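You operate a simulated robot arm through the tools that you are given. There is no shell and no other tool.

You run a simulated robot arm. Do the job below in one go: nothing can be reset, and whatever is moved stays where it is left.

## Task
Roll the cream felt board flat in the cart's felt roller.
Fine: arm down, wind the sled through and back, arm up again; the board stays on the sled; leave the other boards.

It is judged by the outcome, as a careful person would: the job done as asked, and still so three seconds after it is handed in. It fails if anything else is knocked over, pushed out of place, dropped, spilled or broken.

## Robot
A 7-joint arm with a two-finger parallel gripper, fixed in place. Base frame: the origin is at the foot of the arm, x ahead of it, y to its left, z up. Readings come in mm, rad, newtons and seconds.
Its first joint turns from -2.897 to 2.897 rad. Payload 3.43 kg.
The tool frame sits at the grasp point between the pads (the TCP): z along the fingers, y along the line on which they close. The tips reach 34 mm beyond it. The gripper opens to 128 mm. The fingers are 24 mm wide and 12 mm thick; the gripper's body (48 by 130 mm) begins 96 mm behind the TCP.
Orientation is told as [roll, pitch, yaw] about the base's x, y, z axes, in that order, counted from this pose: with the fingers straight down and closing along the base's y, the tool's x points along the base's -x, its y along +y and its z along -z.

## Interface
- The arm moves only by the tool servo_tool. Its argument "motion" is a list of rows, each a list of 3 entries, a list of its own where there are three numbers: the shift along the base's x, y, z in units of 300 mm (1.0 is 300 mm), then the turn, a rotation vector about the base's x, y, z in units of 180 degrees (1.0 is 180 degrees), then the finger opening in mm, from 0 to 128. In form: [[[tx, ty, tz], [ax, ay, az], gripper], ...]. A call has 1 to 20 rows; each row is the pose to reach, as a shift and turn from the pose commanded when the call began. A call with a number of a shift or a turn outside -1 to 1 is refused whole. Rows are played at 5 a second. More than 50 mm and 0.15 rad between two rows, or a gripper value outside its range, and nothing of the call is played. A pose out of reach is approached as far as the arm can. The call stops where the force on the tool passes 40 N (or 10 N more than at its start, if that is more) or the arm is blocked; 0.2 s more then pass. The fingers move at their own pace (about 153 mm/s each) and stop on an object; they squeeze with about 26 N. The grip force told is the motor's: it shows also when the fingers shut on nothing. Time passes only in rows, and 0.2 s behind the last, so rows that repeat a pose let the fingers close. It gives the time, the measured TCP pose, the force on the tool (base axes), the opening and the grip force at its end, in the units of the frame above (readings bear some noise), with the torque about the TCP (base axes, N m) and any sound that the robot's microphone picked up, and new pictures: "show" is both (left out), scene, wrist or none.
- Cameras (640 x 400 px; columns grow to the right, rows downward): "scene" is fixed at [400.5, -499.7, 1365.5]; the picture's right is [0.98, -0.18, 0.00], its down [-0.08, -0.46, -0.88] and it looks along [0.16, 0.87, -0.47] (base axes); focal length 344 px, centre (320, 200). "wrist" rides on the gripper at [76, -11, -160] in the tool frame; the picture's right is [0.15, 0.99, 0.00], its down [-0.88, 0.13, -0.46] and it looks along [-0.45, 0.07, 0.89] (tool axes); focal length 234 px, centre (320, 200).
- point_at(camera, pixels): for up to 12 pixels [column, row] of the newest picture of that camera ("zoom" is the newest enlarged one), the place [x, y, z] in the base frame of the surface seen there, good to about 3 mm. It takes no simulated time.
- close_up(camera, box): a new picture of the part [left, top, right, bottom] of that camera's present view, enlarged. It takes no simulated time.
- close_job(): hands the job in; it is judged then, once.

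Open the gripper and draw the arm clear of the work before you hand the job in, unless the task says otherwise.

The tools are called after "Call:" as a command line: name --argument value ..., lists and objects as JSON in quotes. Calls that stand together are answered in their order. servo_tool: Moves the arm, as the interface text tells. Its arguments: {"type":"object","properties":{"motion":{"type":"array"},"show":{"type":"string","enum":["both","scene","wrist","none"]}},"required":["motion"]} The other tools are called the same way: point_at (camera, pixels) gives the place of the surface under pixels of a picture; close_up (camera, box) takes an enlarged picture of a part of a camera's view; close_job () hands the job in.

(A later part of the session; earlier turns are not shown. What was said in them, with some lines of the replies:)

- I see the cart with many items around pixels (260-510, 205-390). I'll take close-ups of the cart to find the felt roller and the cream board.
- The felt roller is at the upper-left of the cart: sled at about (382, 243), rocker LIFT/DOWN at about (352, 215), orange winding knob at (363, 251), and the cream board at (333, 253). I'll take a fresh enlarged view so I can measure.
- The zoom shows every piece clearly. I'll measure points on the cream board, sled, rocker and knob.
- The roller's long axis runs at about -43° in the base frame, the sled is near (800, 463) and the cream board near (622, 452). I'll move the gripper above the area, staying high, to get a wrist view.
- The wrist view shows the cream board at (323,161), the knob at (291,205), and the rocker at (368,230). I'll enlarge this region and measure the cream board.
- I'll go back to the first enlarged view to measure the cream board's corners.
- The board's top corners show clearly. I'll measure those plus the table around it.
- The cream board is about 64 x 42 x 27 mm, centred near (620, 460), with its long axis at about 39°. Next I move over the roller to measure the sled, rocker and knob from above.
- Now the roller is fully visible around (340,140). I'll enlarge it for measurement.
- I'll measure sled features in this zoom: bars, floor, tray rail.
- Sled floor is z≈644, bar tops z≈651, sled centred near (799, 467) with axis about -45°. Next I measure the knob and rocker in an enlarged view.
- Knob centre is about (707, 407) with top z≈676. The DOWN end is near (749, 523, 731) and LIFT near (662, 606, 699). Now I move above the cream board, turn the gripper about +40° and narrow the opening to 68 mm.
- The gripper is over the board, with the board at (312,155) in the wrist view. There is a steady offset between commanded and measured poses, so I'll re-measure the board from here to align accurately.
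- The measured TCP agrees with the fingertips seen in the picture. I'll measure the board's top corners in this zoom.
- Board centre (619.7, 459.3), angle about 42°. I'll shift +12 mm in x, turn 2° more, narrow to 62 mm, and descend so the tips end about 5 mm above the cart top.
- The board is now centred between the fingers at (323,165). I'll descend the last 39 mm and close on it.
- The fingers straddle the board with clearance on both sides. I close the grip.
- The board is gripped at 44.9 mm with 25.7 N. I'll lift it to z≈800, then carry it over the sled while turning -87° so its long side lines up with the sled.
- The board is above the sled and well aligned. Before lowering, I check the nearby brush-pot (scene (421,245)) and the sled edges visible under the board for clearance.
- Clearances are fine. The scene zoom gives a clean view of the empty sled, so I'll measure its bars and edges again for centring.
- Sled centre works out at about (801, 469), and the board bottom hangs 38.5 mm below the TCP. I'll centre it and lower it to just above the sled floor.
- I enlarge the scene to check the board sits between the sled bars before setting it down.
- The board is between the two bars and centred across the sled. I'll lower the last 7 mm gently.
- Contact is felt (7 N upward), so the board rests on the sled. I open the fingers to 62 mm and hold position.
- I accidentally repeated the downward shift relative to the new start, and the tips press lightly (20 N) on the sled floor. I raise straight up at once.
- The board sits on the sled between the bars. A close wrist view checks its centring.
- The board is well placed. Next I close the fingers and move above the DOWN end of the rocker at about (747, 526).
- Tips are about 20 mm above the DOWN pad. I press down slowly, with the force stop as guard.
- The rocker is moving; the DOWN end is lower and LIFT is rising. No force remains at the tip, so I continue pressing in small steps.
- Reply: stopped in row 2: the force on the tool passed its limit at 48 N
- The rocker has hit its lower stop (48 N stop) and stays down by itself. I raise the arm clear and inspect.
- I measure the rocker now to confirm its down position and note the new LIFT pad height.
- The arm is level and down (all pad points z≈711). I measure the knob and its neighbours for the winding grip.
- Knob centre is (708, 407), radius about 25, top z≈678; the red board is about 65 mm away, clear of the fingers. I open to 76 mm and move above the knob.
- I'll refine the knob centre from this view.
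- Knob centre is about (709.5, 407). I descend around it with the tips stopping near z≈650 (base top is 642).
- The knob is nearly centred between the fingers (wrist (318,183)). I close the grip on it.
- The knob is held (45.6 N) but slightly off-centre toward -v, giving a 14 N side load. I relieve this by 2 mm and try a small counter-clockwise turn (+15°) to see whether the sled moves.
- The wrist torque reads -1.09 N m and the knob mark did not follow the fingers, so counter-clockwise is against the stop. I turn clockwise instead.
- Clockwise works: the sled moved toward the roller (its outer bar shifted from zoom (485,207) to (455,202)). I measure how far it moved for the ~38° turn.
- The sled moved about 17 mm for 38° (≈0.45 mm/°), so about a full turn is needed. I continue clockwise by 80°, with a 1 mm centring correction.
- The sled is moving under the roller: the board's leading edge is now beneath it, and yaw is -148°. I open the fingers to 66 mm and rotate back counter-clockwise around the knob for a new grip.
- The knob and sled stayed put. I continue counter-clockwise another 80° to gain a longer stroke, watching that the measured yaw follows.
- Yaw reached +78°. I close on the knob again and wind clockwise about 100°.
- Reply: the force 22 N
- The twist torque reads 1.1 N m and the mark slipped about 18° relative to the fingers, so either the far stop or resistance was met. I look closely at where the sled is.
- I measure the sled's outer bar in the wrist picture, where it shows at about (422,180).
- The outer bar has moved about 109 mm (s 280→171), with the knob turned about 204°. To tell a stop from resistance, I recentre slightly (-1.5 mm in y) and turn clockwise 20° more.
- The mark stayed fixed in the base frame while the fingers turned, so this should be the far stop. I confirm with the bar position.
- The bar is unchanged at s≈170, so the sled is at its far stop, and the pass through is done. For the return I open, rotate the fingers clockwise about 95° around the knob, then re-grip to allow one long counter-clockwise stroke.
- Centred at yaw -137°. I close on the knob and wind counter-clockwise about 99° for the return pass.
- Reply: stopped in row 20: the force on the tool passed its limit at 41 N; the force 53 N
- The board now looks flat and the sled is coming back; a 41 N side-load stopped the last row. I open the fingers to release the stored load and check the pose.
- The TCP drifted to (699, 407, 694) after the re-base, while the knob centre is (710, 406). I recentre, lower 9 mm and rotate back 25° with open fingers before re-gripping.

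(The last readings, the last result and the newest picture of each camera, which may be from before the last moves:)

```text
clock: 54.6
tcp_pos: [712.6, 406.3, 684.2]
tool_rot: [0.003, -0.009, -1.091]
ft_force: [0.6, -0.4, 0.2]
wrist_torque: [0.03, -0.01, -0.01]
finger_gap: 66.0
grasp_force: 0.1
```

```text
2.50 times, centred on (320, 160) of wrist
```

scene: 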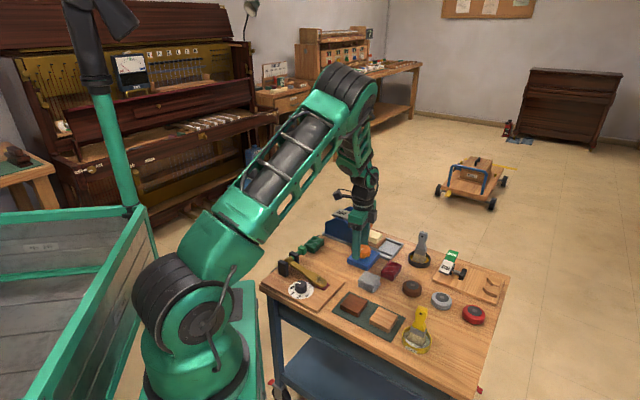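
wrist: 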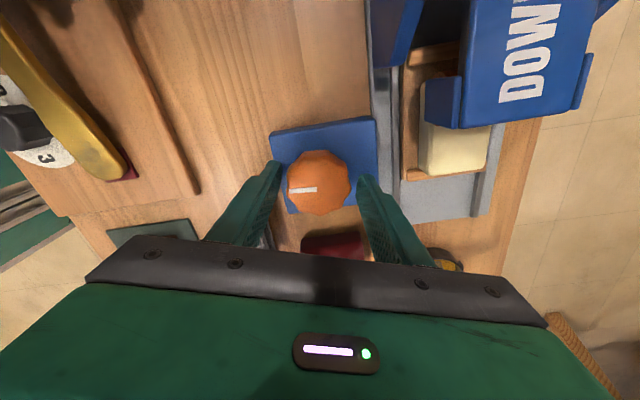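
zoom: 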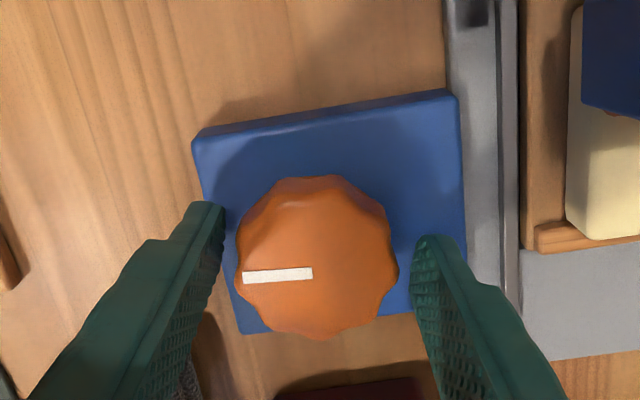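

The knob is close to centred; its mark points to about -141° in the base frame, so about 96° counter-clockwise remains to the start. I close (with a 2.5 mm x correction) and wind about 58° first, to keep side load low.

Call:
servo_tool --motion '[[[-0.008, -0.001, 0], [0, 0, 0], 66], [[-0.008, -0.001, 0], [0, 0, 0], 40], [[-0.008, -0.001, 0], [0, 0, 0], 30], [[-0.008, -0.001, 0], [0, 0, 0], 30], [[-0.008, -0.001, 0], [0, 0, 0.03], 30], [[-0.008, -0.001, 0], [0, 0, 0.065], 30], [[-0.008, -0.001, 0], [0, 0, 0.1], 30], [[-0.008, -0.001, 0], [0, 0, 0.135], 30], [[-0.008, -0.001, 0], [0, 0, 0.17], 30], [[-0.008, -0.001, 0], [0, 0, 0.205], 30], [[-0.008, -0.001, 0], [0, 0, 0.24], 30], [[-0.008, -0.001, 0], [0, 0, 0.275], 30], [[-0.008, -0.001, 0], [0, 0, 0.31], 30], [[-0.008, -0.001, 0], [0, 0, 0.325], 30], [[-0.008, -0.001, 0], [0, 0, 0.325], 30]]'

Call:
close_up --camera "scene" --box '[310, 200, 422, 280]'

```text
clock: 57.8
tcp_pos: [708.4, 404.6, 684.7]
tool_rot: [0.003, -0.009, -0.071]
ft_force: [9.2, -11.1, 6.4]
wrist_torque: [-0.29, -0.09, 0.02]
finger_gap: 51.3
grasp_force: 45.4
```

scene: 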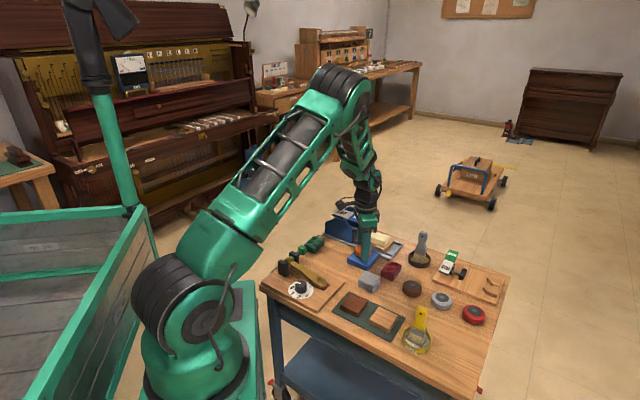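
wrist: 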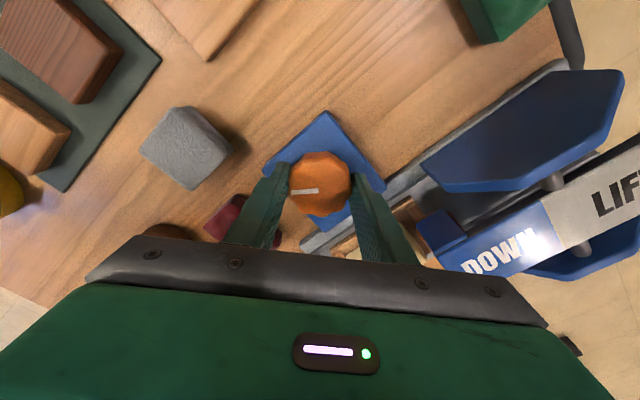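

```text
5.00 times, centred on (366, 240) of scene
```

zoom: 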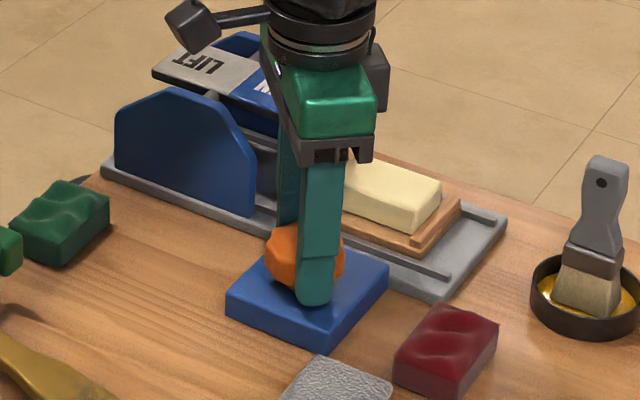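

The sled is nearly home with the board flat. About 38° remains; I continue counter-clockwise 46°, to reach the home stop.

Call:
servo_tool --motion '[[[0.002, -0.003, 0], [0, 0, 0.03], 30], [[0.002, -0.003, 0], [0, 0, 0.06], 30], [[0.002, -0.003, 0], [0, 0, 0.09], 30], [[0.002, -0.003, 0], [0, 0, 0.12], 30], [[0.002, -0.003, 0], [0, 0, 0.15], 30], [[0.002, -0.003, 0], [0, 0, 0.18], 30], [[0.002, -0.003, 0], [0, 0, 0.21], 30], [[0.002, -0.003, 0], [0, 0, 0.235], 30], [[0.002, -0.003, 0], [0, 0, 0.255], 30], [[0.002, -0.003, 0], [0, 0, 0.255], 30]]'

Call:
close_up --camera "scene" --box '[310, 200, 422, 280]'

Call:
close_up --camera "wrist" --box '[240, 80, 400, 240]'

```text
clock: 60.0
tcp_pos: [709.1, 403.1, 685.1]
tool_rot: [0.005, -0.008, 0.732]
ft_force: [3.1, -10.5, 0.5]
wrist_torque: [-0.16, -0.17, -1.04]
finger_gap: 51.3
grasp_force: 45.0
```

scene: 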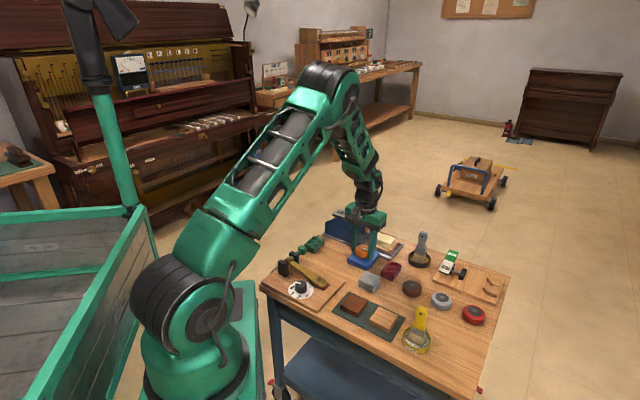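
wrist: 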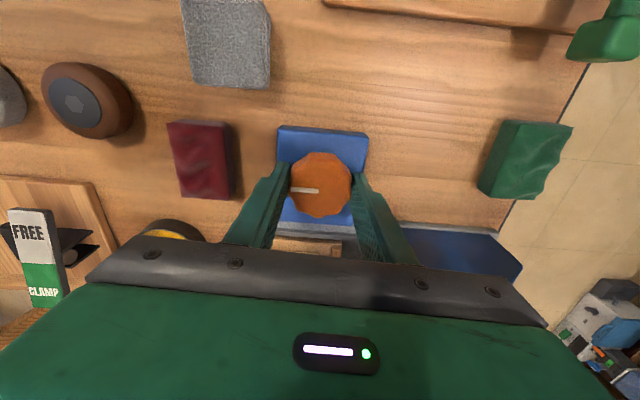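

```text
5.00 times, centred on (366, 240) of scene
```

zoom: 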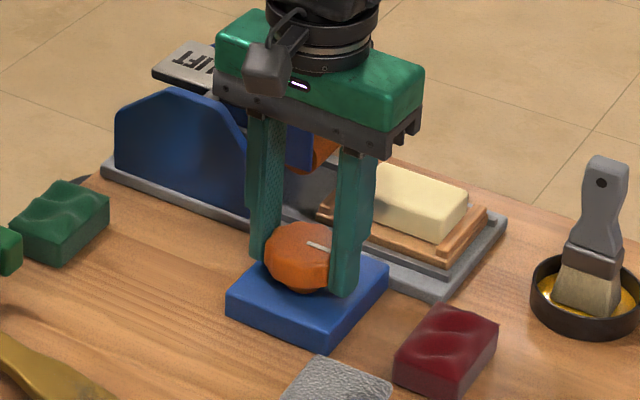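

```text
2.50 times, centred on (320, 160) of wrist
```

zoom: 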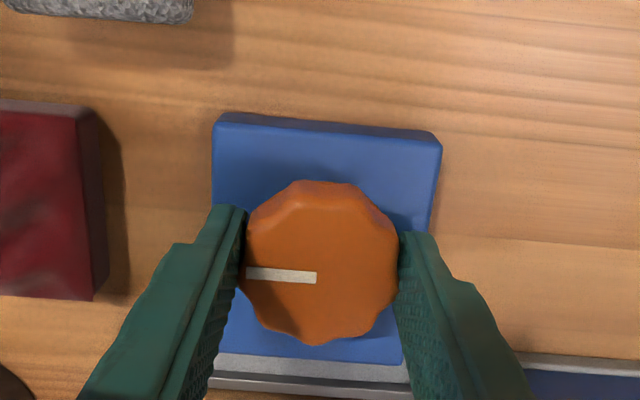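

Torque -1.04 N m shows the home stop; the sled's outer bar is back at its original spot (zoom (485,207)) and the board is flat on the sled. I open the fingers and rise clear.

Call:
servo_tool --motion '[[[0, 0, 0], [0, 0, 0], 70], [[0, 0, 0], [0, 0, 0], 70], [[0, 0, 0.06], [0, 0, 0], 70], [[0, 0, 0.18], [0, 0, 0], 70], [[0, 0, 0.3], [0, 0, 0], 70], [[0, 0, 0.4], [0, 0, 0], 40], [[0, 0, 0.4], [0, 0, 0], 0], [[0, 0, 0.4], [0, 0, 0], 0]]'

Call:
close_up --camera "scene" --box '[310, 200, 422, 280]'

```text
clock: 61.8
tcp_pos: [707.5, 405.9, 804.6]
tool_rot: [0.007, -0.006, 0.73]
ft_force: [-0.2, -0.3, -0.5]
wrist_torque: [0.0, 0.03, 0.01]
finger_gap: 0.1
grasp_force: 25.9
```

scene: 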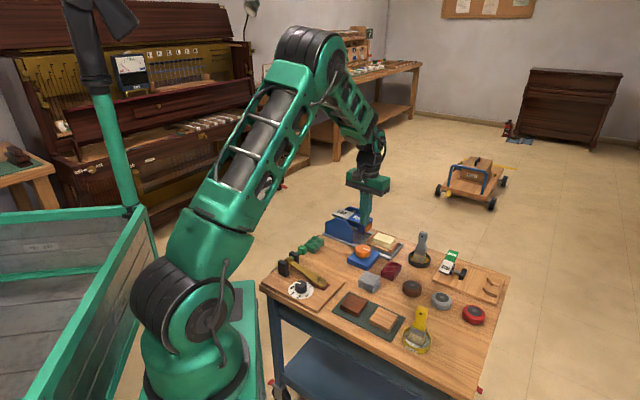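
wrist: 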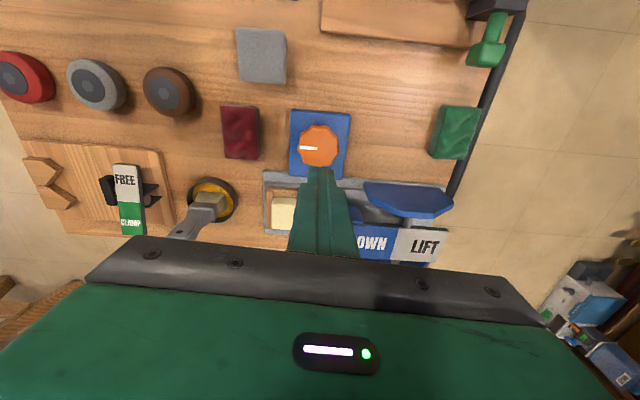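

```text
5.00 times, centred on (366, 240) of scene
```

zoom: 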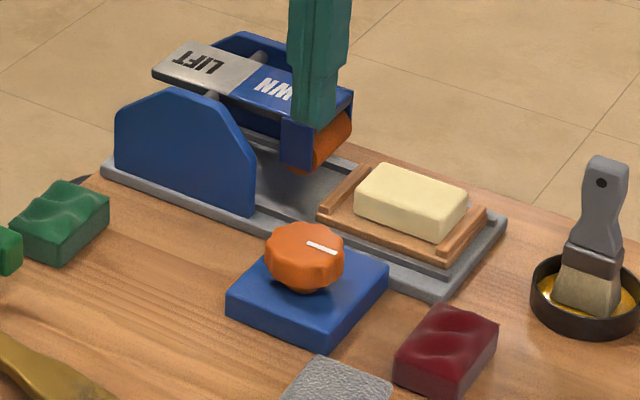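

The board is flat, back on the sled at home, and the knob mark is in its original direction. Now I move the closed fingers over the LIFT pad near (674, 597).

Call:
servo_tool --motion '[[[-0.022, 0.127, 0], [0, 0, 0], 0], [[-0.045, 0.255, 0], [0, 0, 0], 0], [[-0.067, 0.382, 0], [0, 0, 0], 0], [[-0.09, 0.51, 0], [0, 0, 0], 0], [[-0.112, 0.637, 0], [0, 0, 0], 0], [[-0.112, 0.637, -0.06], [0, 0, 0], 0], [[-0.112, 0.637, -0.06], [0, 0, 0], 0]]'

Call:
close_up --camera "scene" --box '[310, 190, 406, 250]'

```text
clock: 63.4
tcp_pos: [674.0, 596.2, 786.2]
tool_rot: [0.006, -0.009, 0.731]
ft_force: [-0.4, -0.2, 0.1]
wrist_torque: [-0.01, -0.03, -0.03]
finger_gap: 0.1
grasp_force: 25.9
```

scene: 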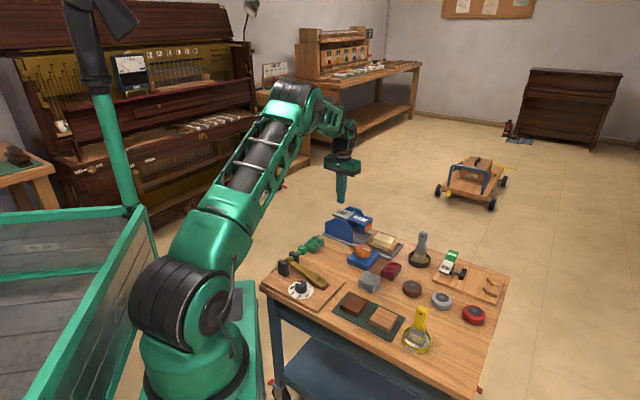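
wrist: 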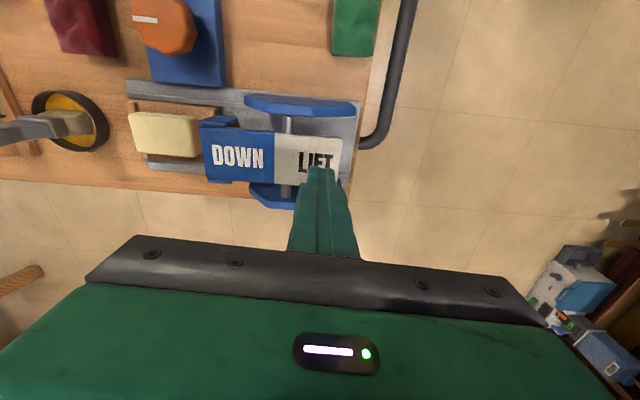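

```text
6.67 times, centred on (358, 220) of scene
```

zoom: 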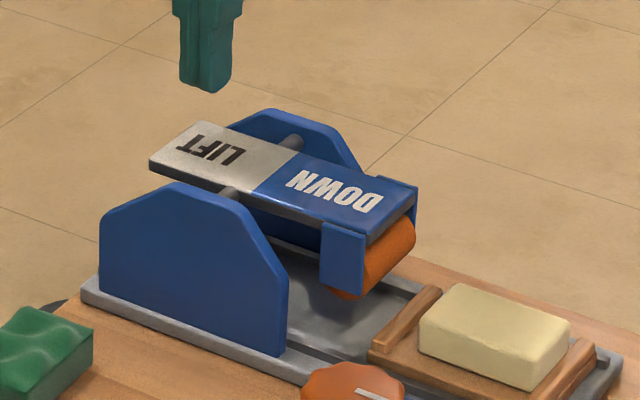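

The tips are above LIFT (TCP s≈55). I shift 5 mm farther from the pivot and press down slowly.

Call:
servo_tool --motion '[[[-0.012, 0.012, -0.05], [0, 0, 0], 0], [[-0.012, 0.012, -0.1], [0, 0, 0], 0], [[-0.012, 0.012, -0.125], [0, 0, 0], 0], [[-0.012, 0.012, -0.14], [0, 0, 0], 0], [[-0.012, 0.012, -0.15], [0, 0, 0], 0], [[-0.012, 0.012, -0.16], [0, 0, 0], 0], [[-0.012, 0.012, -0.17], [0, 0, 0], 0], [[-0.012, 0.012, -0.17], [0, 0, 0], 0]]'

Call:
close_up --camera "scene" --box '[310, 190, 406, 250]'

```text
clock: 65.2
tcp_pos: [671.3, 599.7, 738.0]
tool_rot: [0.006, -0.012, 0.731]
ft_force: [-1.4, -2.1, 15.9]
wrist_torque: [-0.12, -0.14, 0.0]
finger_gap: 0.1
grasp_force: 26.1
```

scene: 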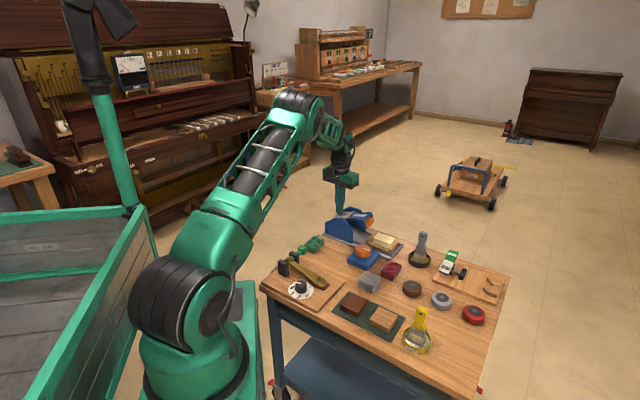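
wrist: 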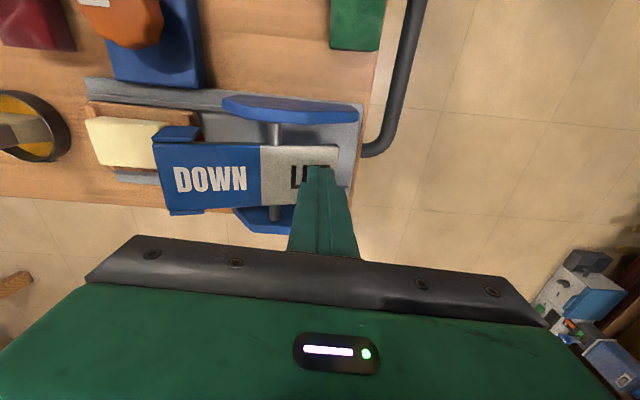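

```text
6.67 times, centred on (358, 220) of scene
```

zoom: 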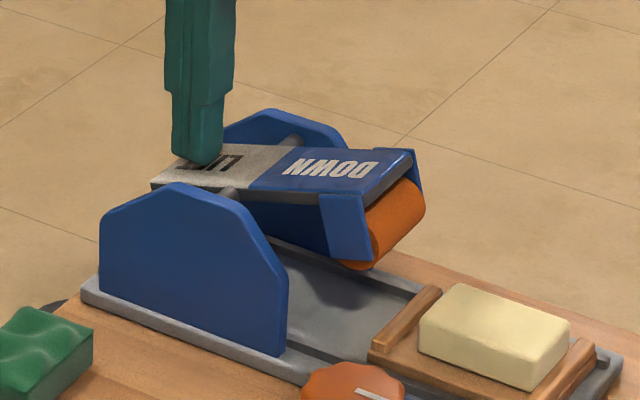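

The rocker has tipped to its raised position (16 N contact). I raise the arm clear and check it stays up.

Call:
servo_tool --motion '[[[0, 0, 0.05], [0, 0, 0], 0], [[0, 0, 0.18], [0, 0, 0], 0], [[0, 0, 0.32], [0, 0, 0], 0], [[0, 0, 0.45], [0, 0, 0], 0], [[0, 0, 0.45], [0, 0, 0], 0], [[0, 0, 0.45], [0, 0, 0], 0]]'

Call:
close_up --camera "scene" --box '[310, 190, 406, 250]'

Call:
point_at --camera "zoom" --pixels '[[205, 155], [165, 185], [300, 155], [405, 155], [370, 195], [340, 170], [235, 165]]'

```text
clock: 66.6
tcp_pos: [670.5, 601.5, 868.4]
tool_rot: [0.005, -0.01, 0.731]
ft_force: [1.0, 0.0, -0.3]
wrist_torque: [-0.02, 0.0, -0.01]
finger_gap: 0.2
grasp_force: 25.6
```

scene: 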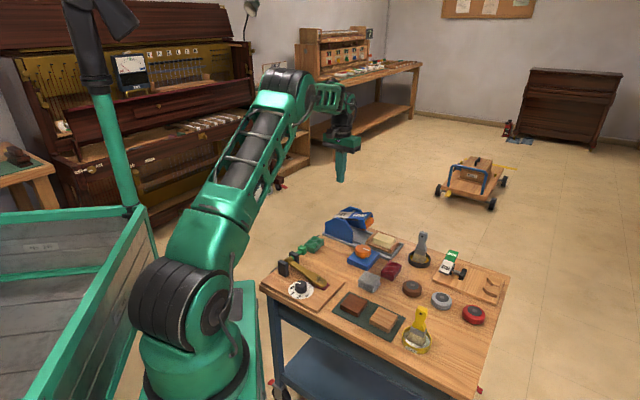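
wrist: 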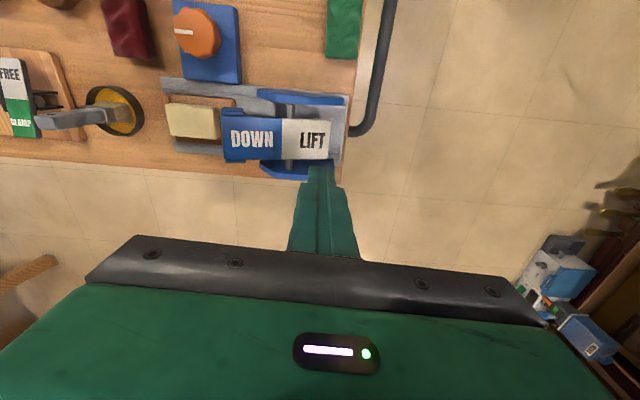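

```text
6.67 times, centred on (358, 220) of scene
```

zoom: 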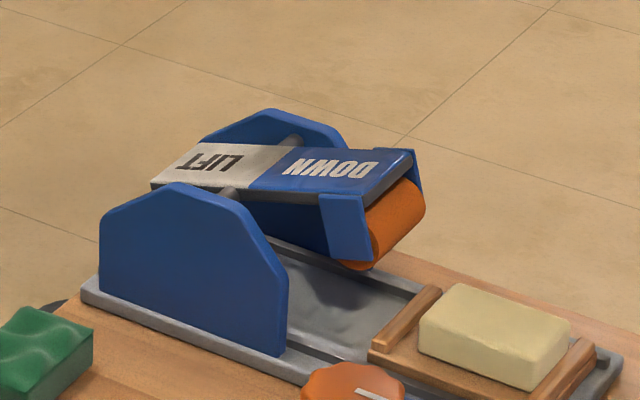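

```text
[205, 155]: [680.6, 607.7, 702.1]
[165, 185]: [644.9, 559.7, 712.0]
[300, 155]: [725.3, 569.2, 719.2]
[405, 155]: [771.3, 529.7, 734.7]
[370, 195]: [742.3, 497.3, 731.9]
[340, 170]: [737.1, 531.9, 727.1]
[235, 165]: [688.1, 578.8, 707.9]
```

The arm is up again (DOWN end z≈733, as at the start), and the board rests flat on the sled. I open the gripper and draw the arm clear of the cart.

Call:
servo_tool --motion '[[[0, 0, 0.12], [0, 0, 0], 20], [[-0.09, -0.072, 0.22], [0, 0, 0], 60], [[-0.18, -0.144, 0.24], [0, 0, 0], 128], [[-0.28, -0.22, 0.24], [0, 0, 0], 128], [[-0.38, -0.3, 0.24], [0, 0, 0], 128], [[-0.48, -0.38, 0.24], [0, 0, 0], 128], [[-0.58, -0.46, 0.24], [0, 0, 0], 128], [[-0.66, -0.52, 0.24], [0, 0, 0], 128], [[-0.66, -0.52, 0.24], [0, 0, 0], 128], [[-0.66, -0.52, 0.24], [0, 0, 0], 128]]'

Call:
close_up --camera "scene" --box '[250, 190, 410, 290]'

Call:
close_up --camera "scene" --box '[350, 220, 510, 350]'

```text
clock: 68.8
tcp_pos: [474.3, 444.6, 942.2]
tool_rot: [0.005, -0.008, 0.733]
ft_force: [0.0, 0.1, -1.0]
wrist_torque: [0.0, 0.02, 0.01]
finger_gap: 128.1
grasp_force: 0.1
```

scene: 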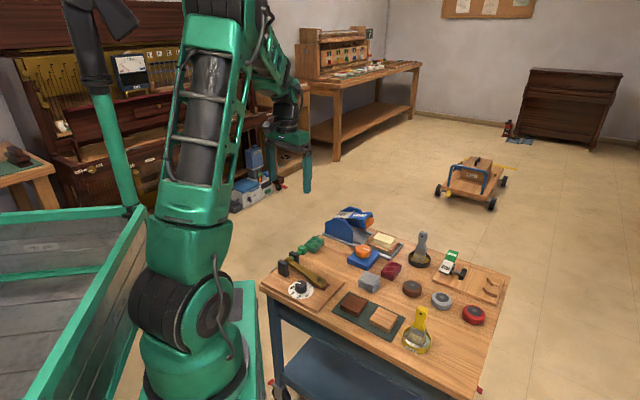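
wrist: 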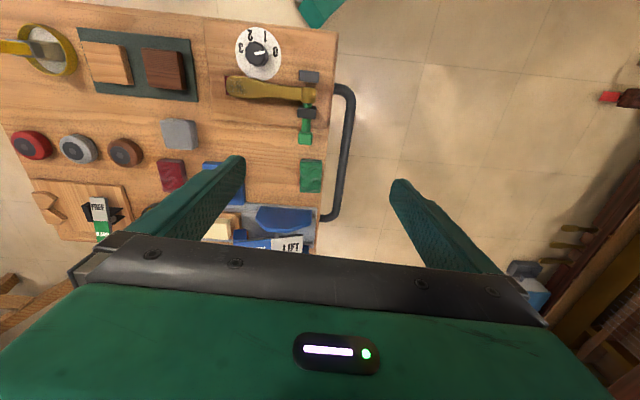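

```text
4.00 times, centred on (330, 240) of scene
```

zoom: 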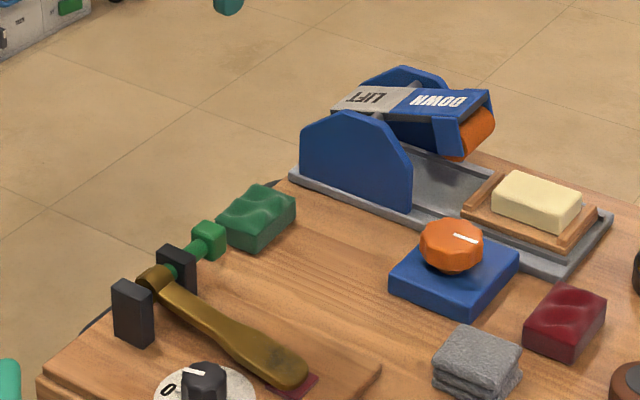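

```text
3.08 times, centred on (430, 285) of scene
```

zoom: 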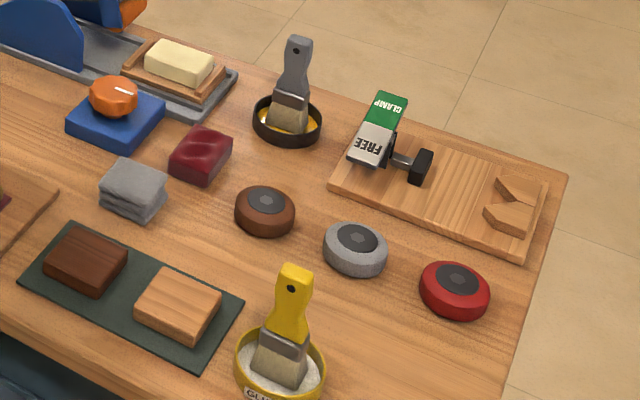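

The cream board is flat on the sled at home and the roller arm is up. The green and red boards and the other items match the starting views, and the open gripper is clear of the cart. I hand the job in.

Call:
close_job

```text
The job is handed in.
```

The cream felt board has been rolled flat and is back on the sled at its starting position. I've handed the job in, but no verdict came back.

- **Rolling:** I set the board on the sled and pressed the roller arm down. I wound the knob clockwise until the sled hit its far stop, then back until it hit the home stop. The board looked smooth after the return pass.
- **Arm up:** I pressed LIFT. The roller arm went back to its starting height and stayed there.
- **Everything else:** The green and red boards and the other items on the cart look unmoved compared with the starting pictures. The gripper is open and clear of the cart.
- **Contacts along the way:**
  - The fingertips pressed the sled floor at about 20 N when I released the board.
  - Pressing the rocker down hit the force limit at its lower stop.
  - A side load on the knob stopped one return stroke early, so I re-gripped and finished it.
  - I saw no damage from any of these.
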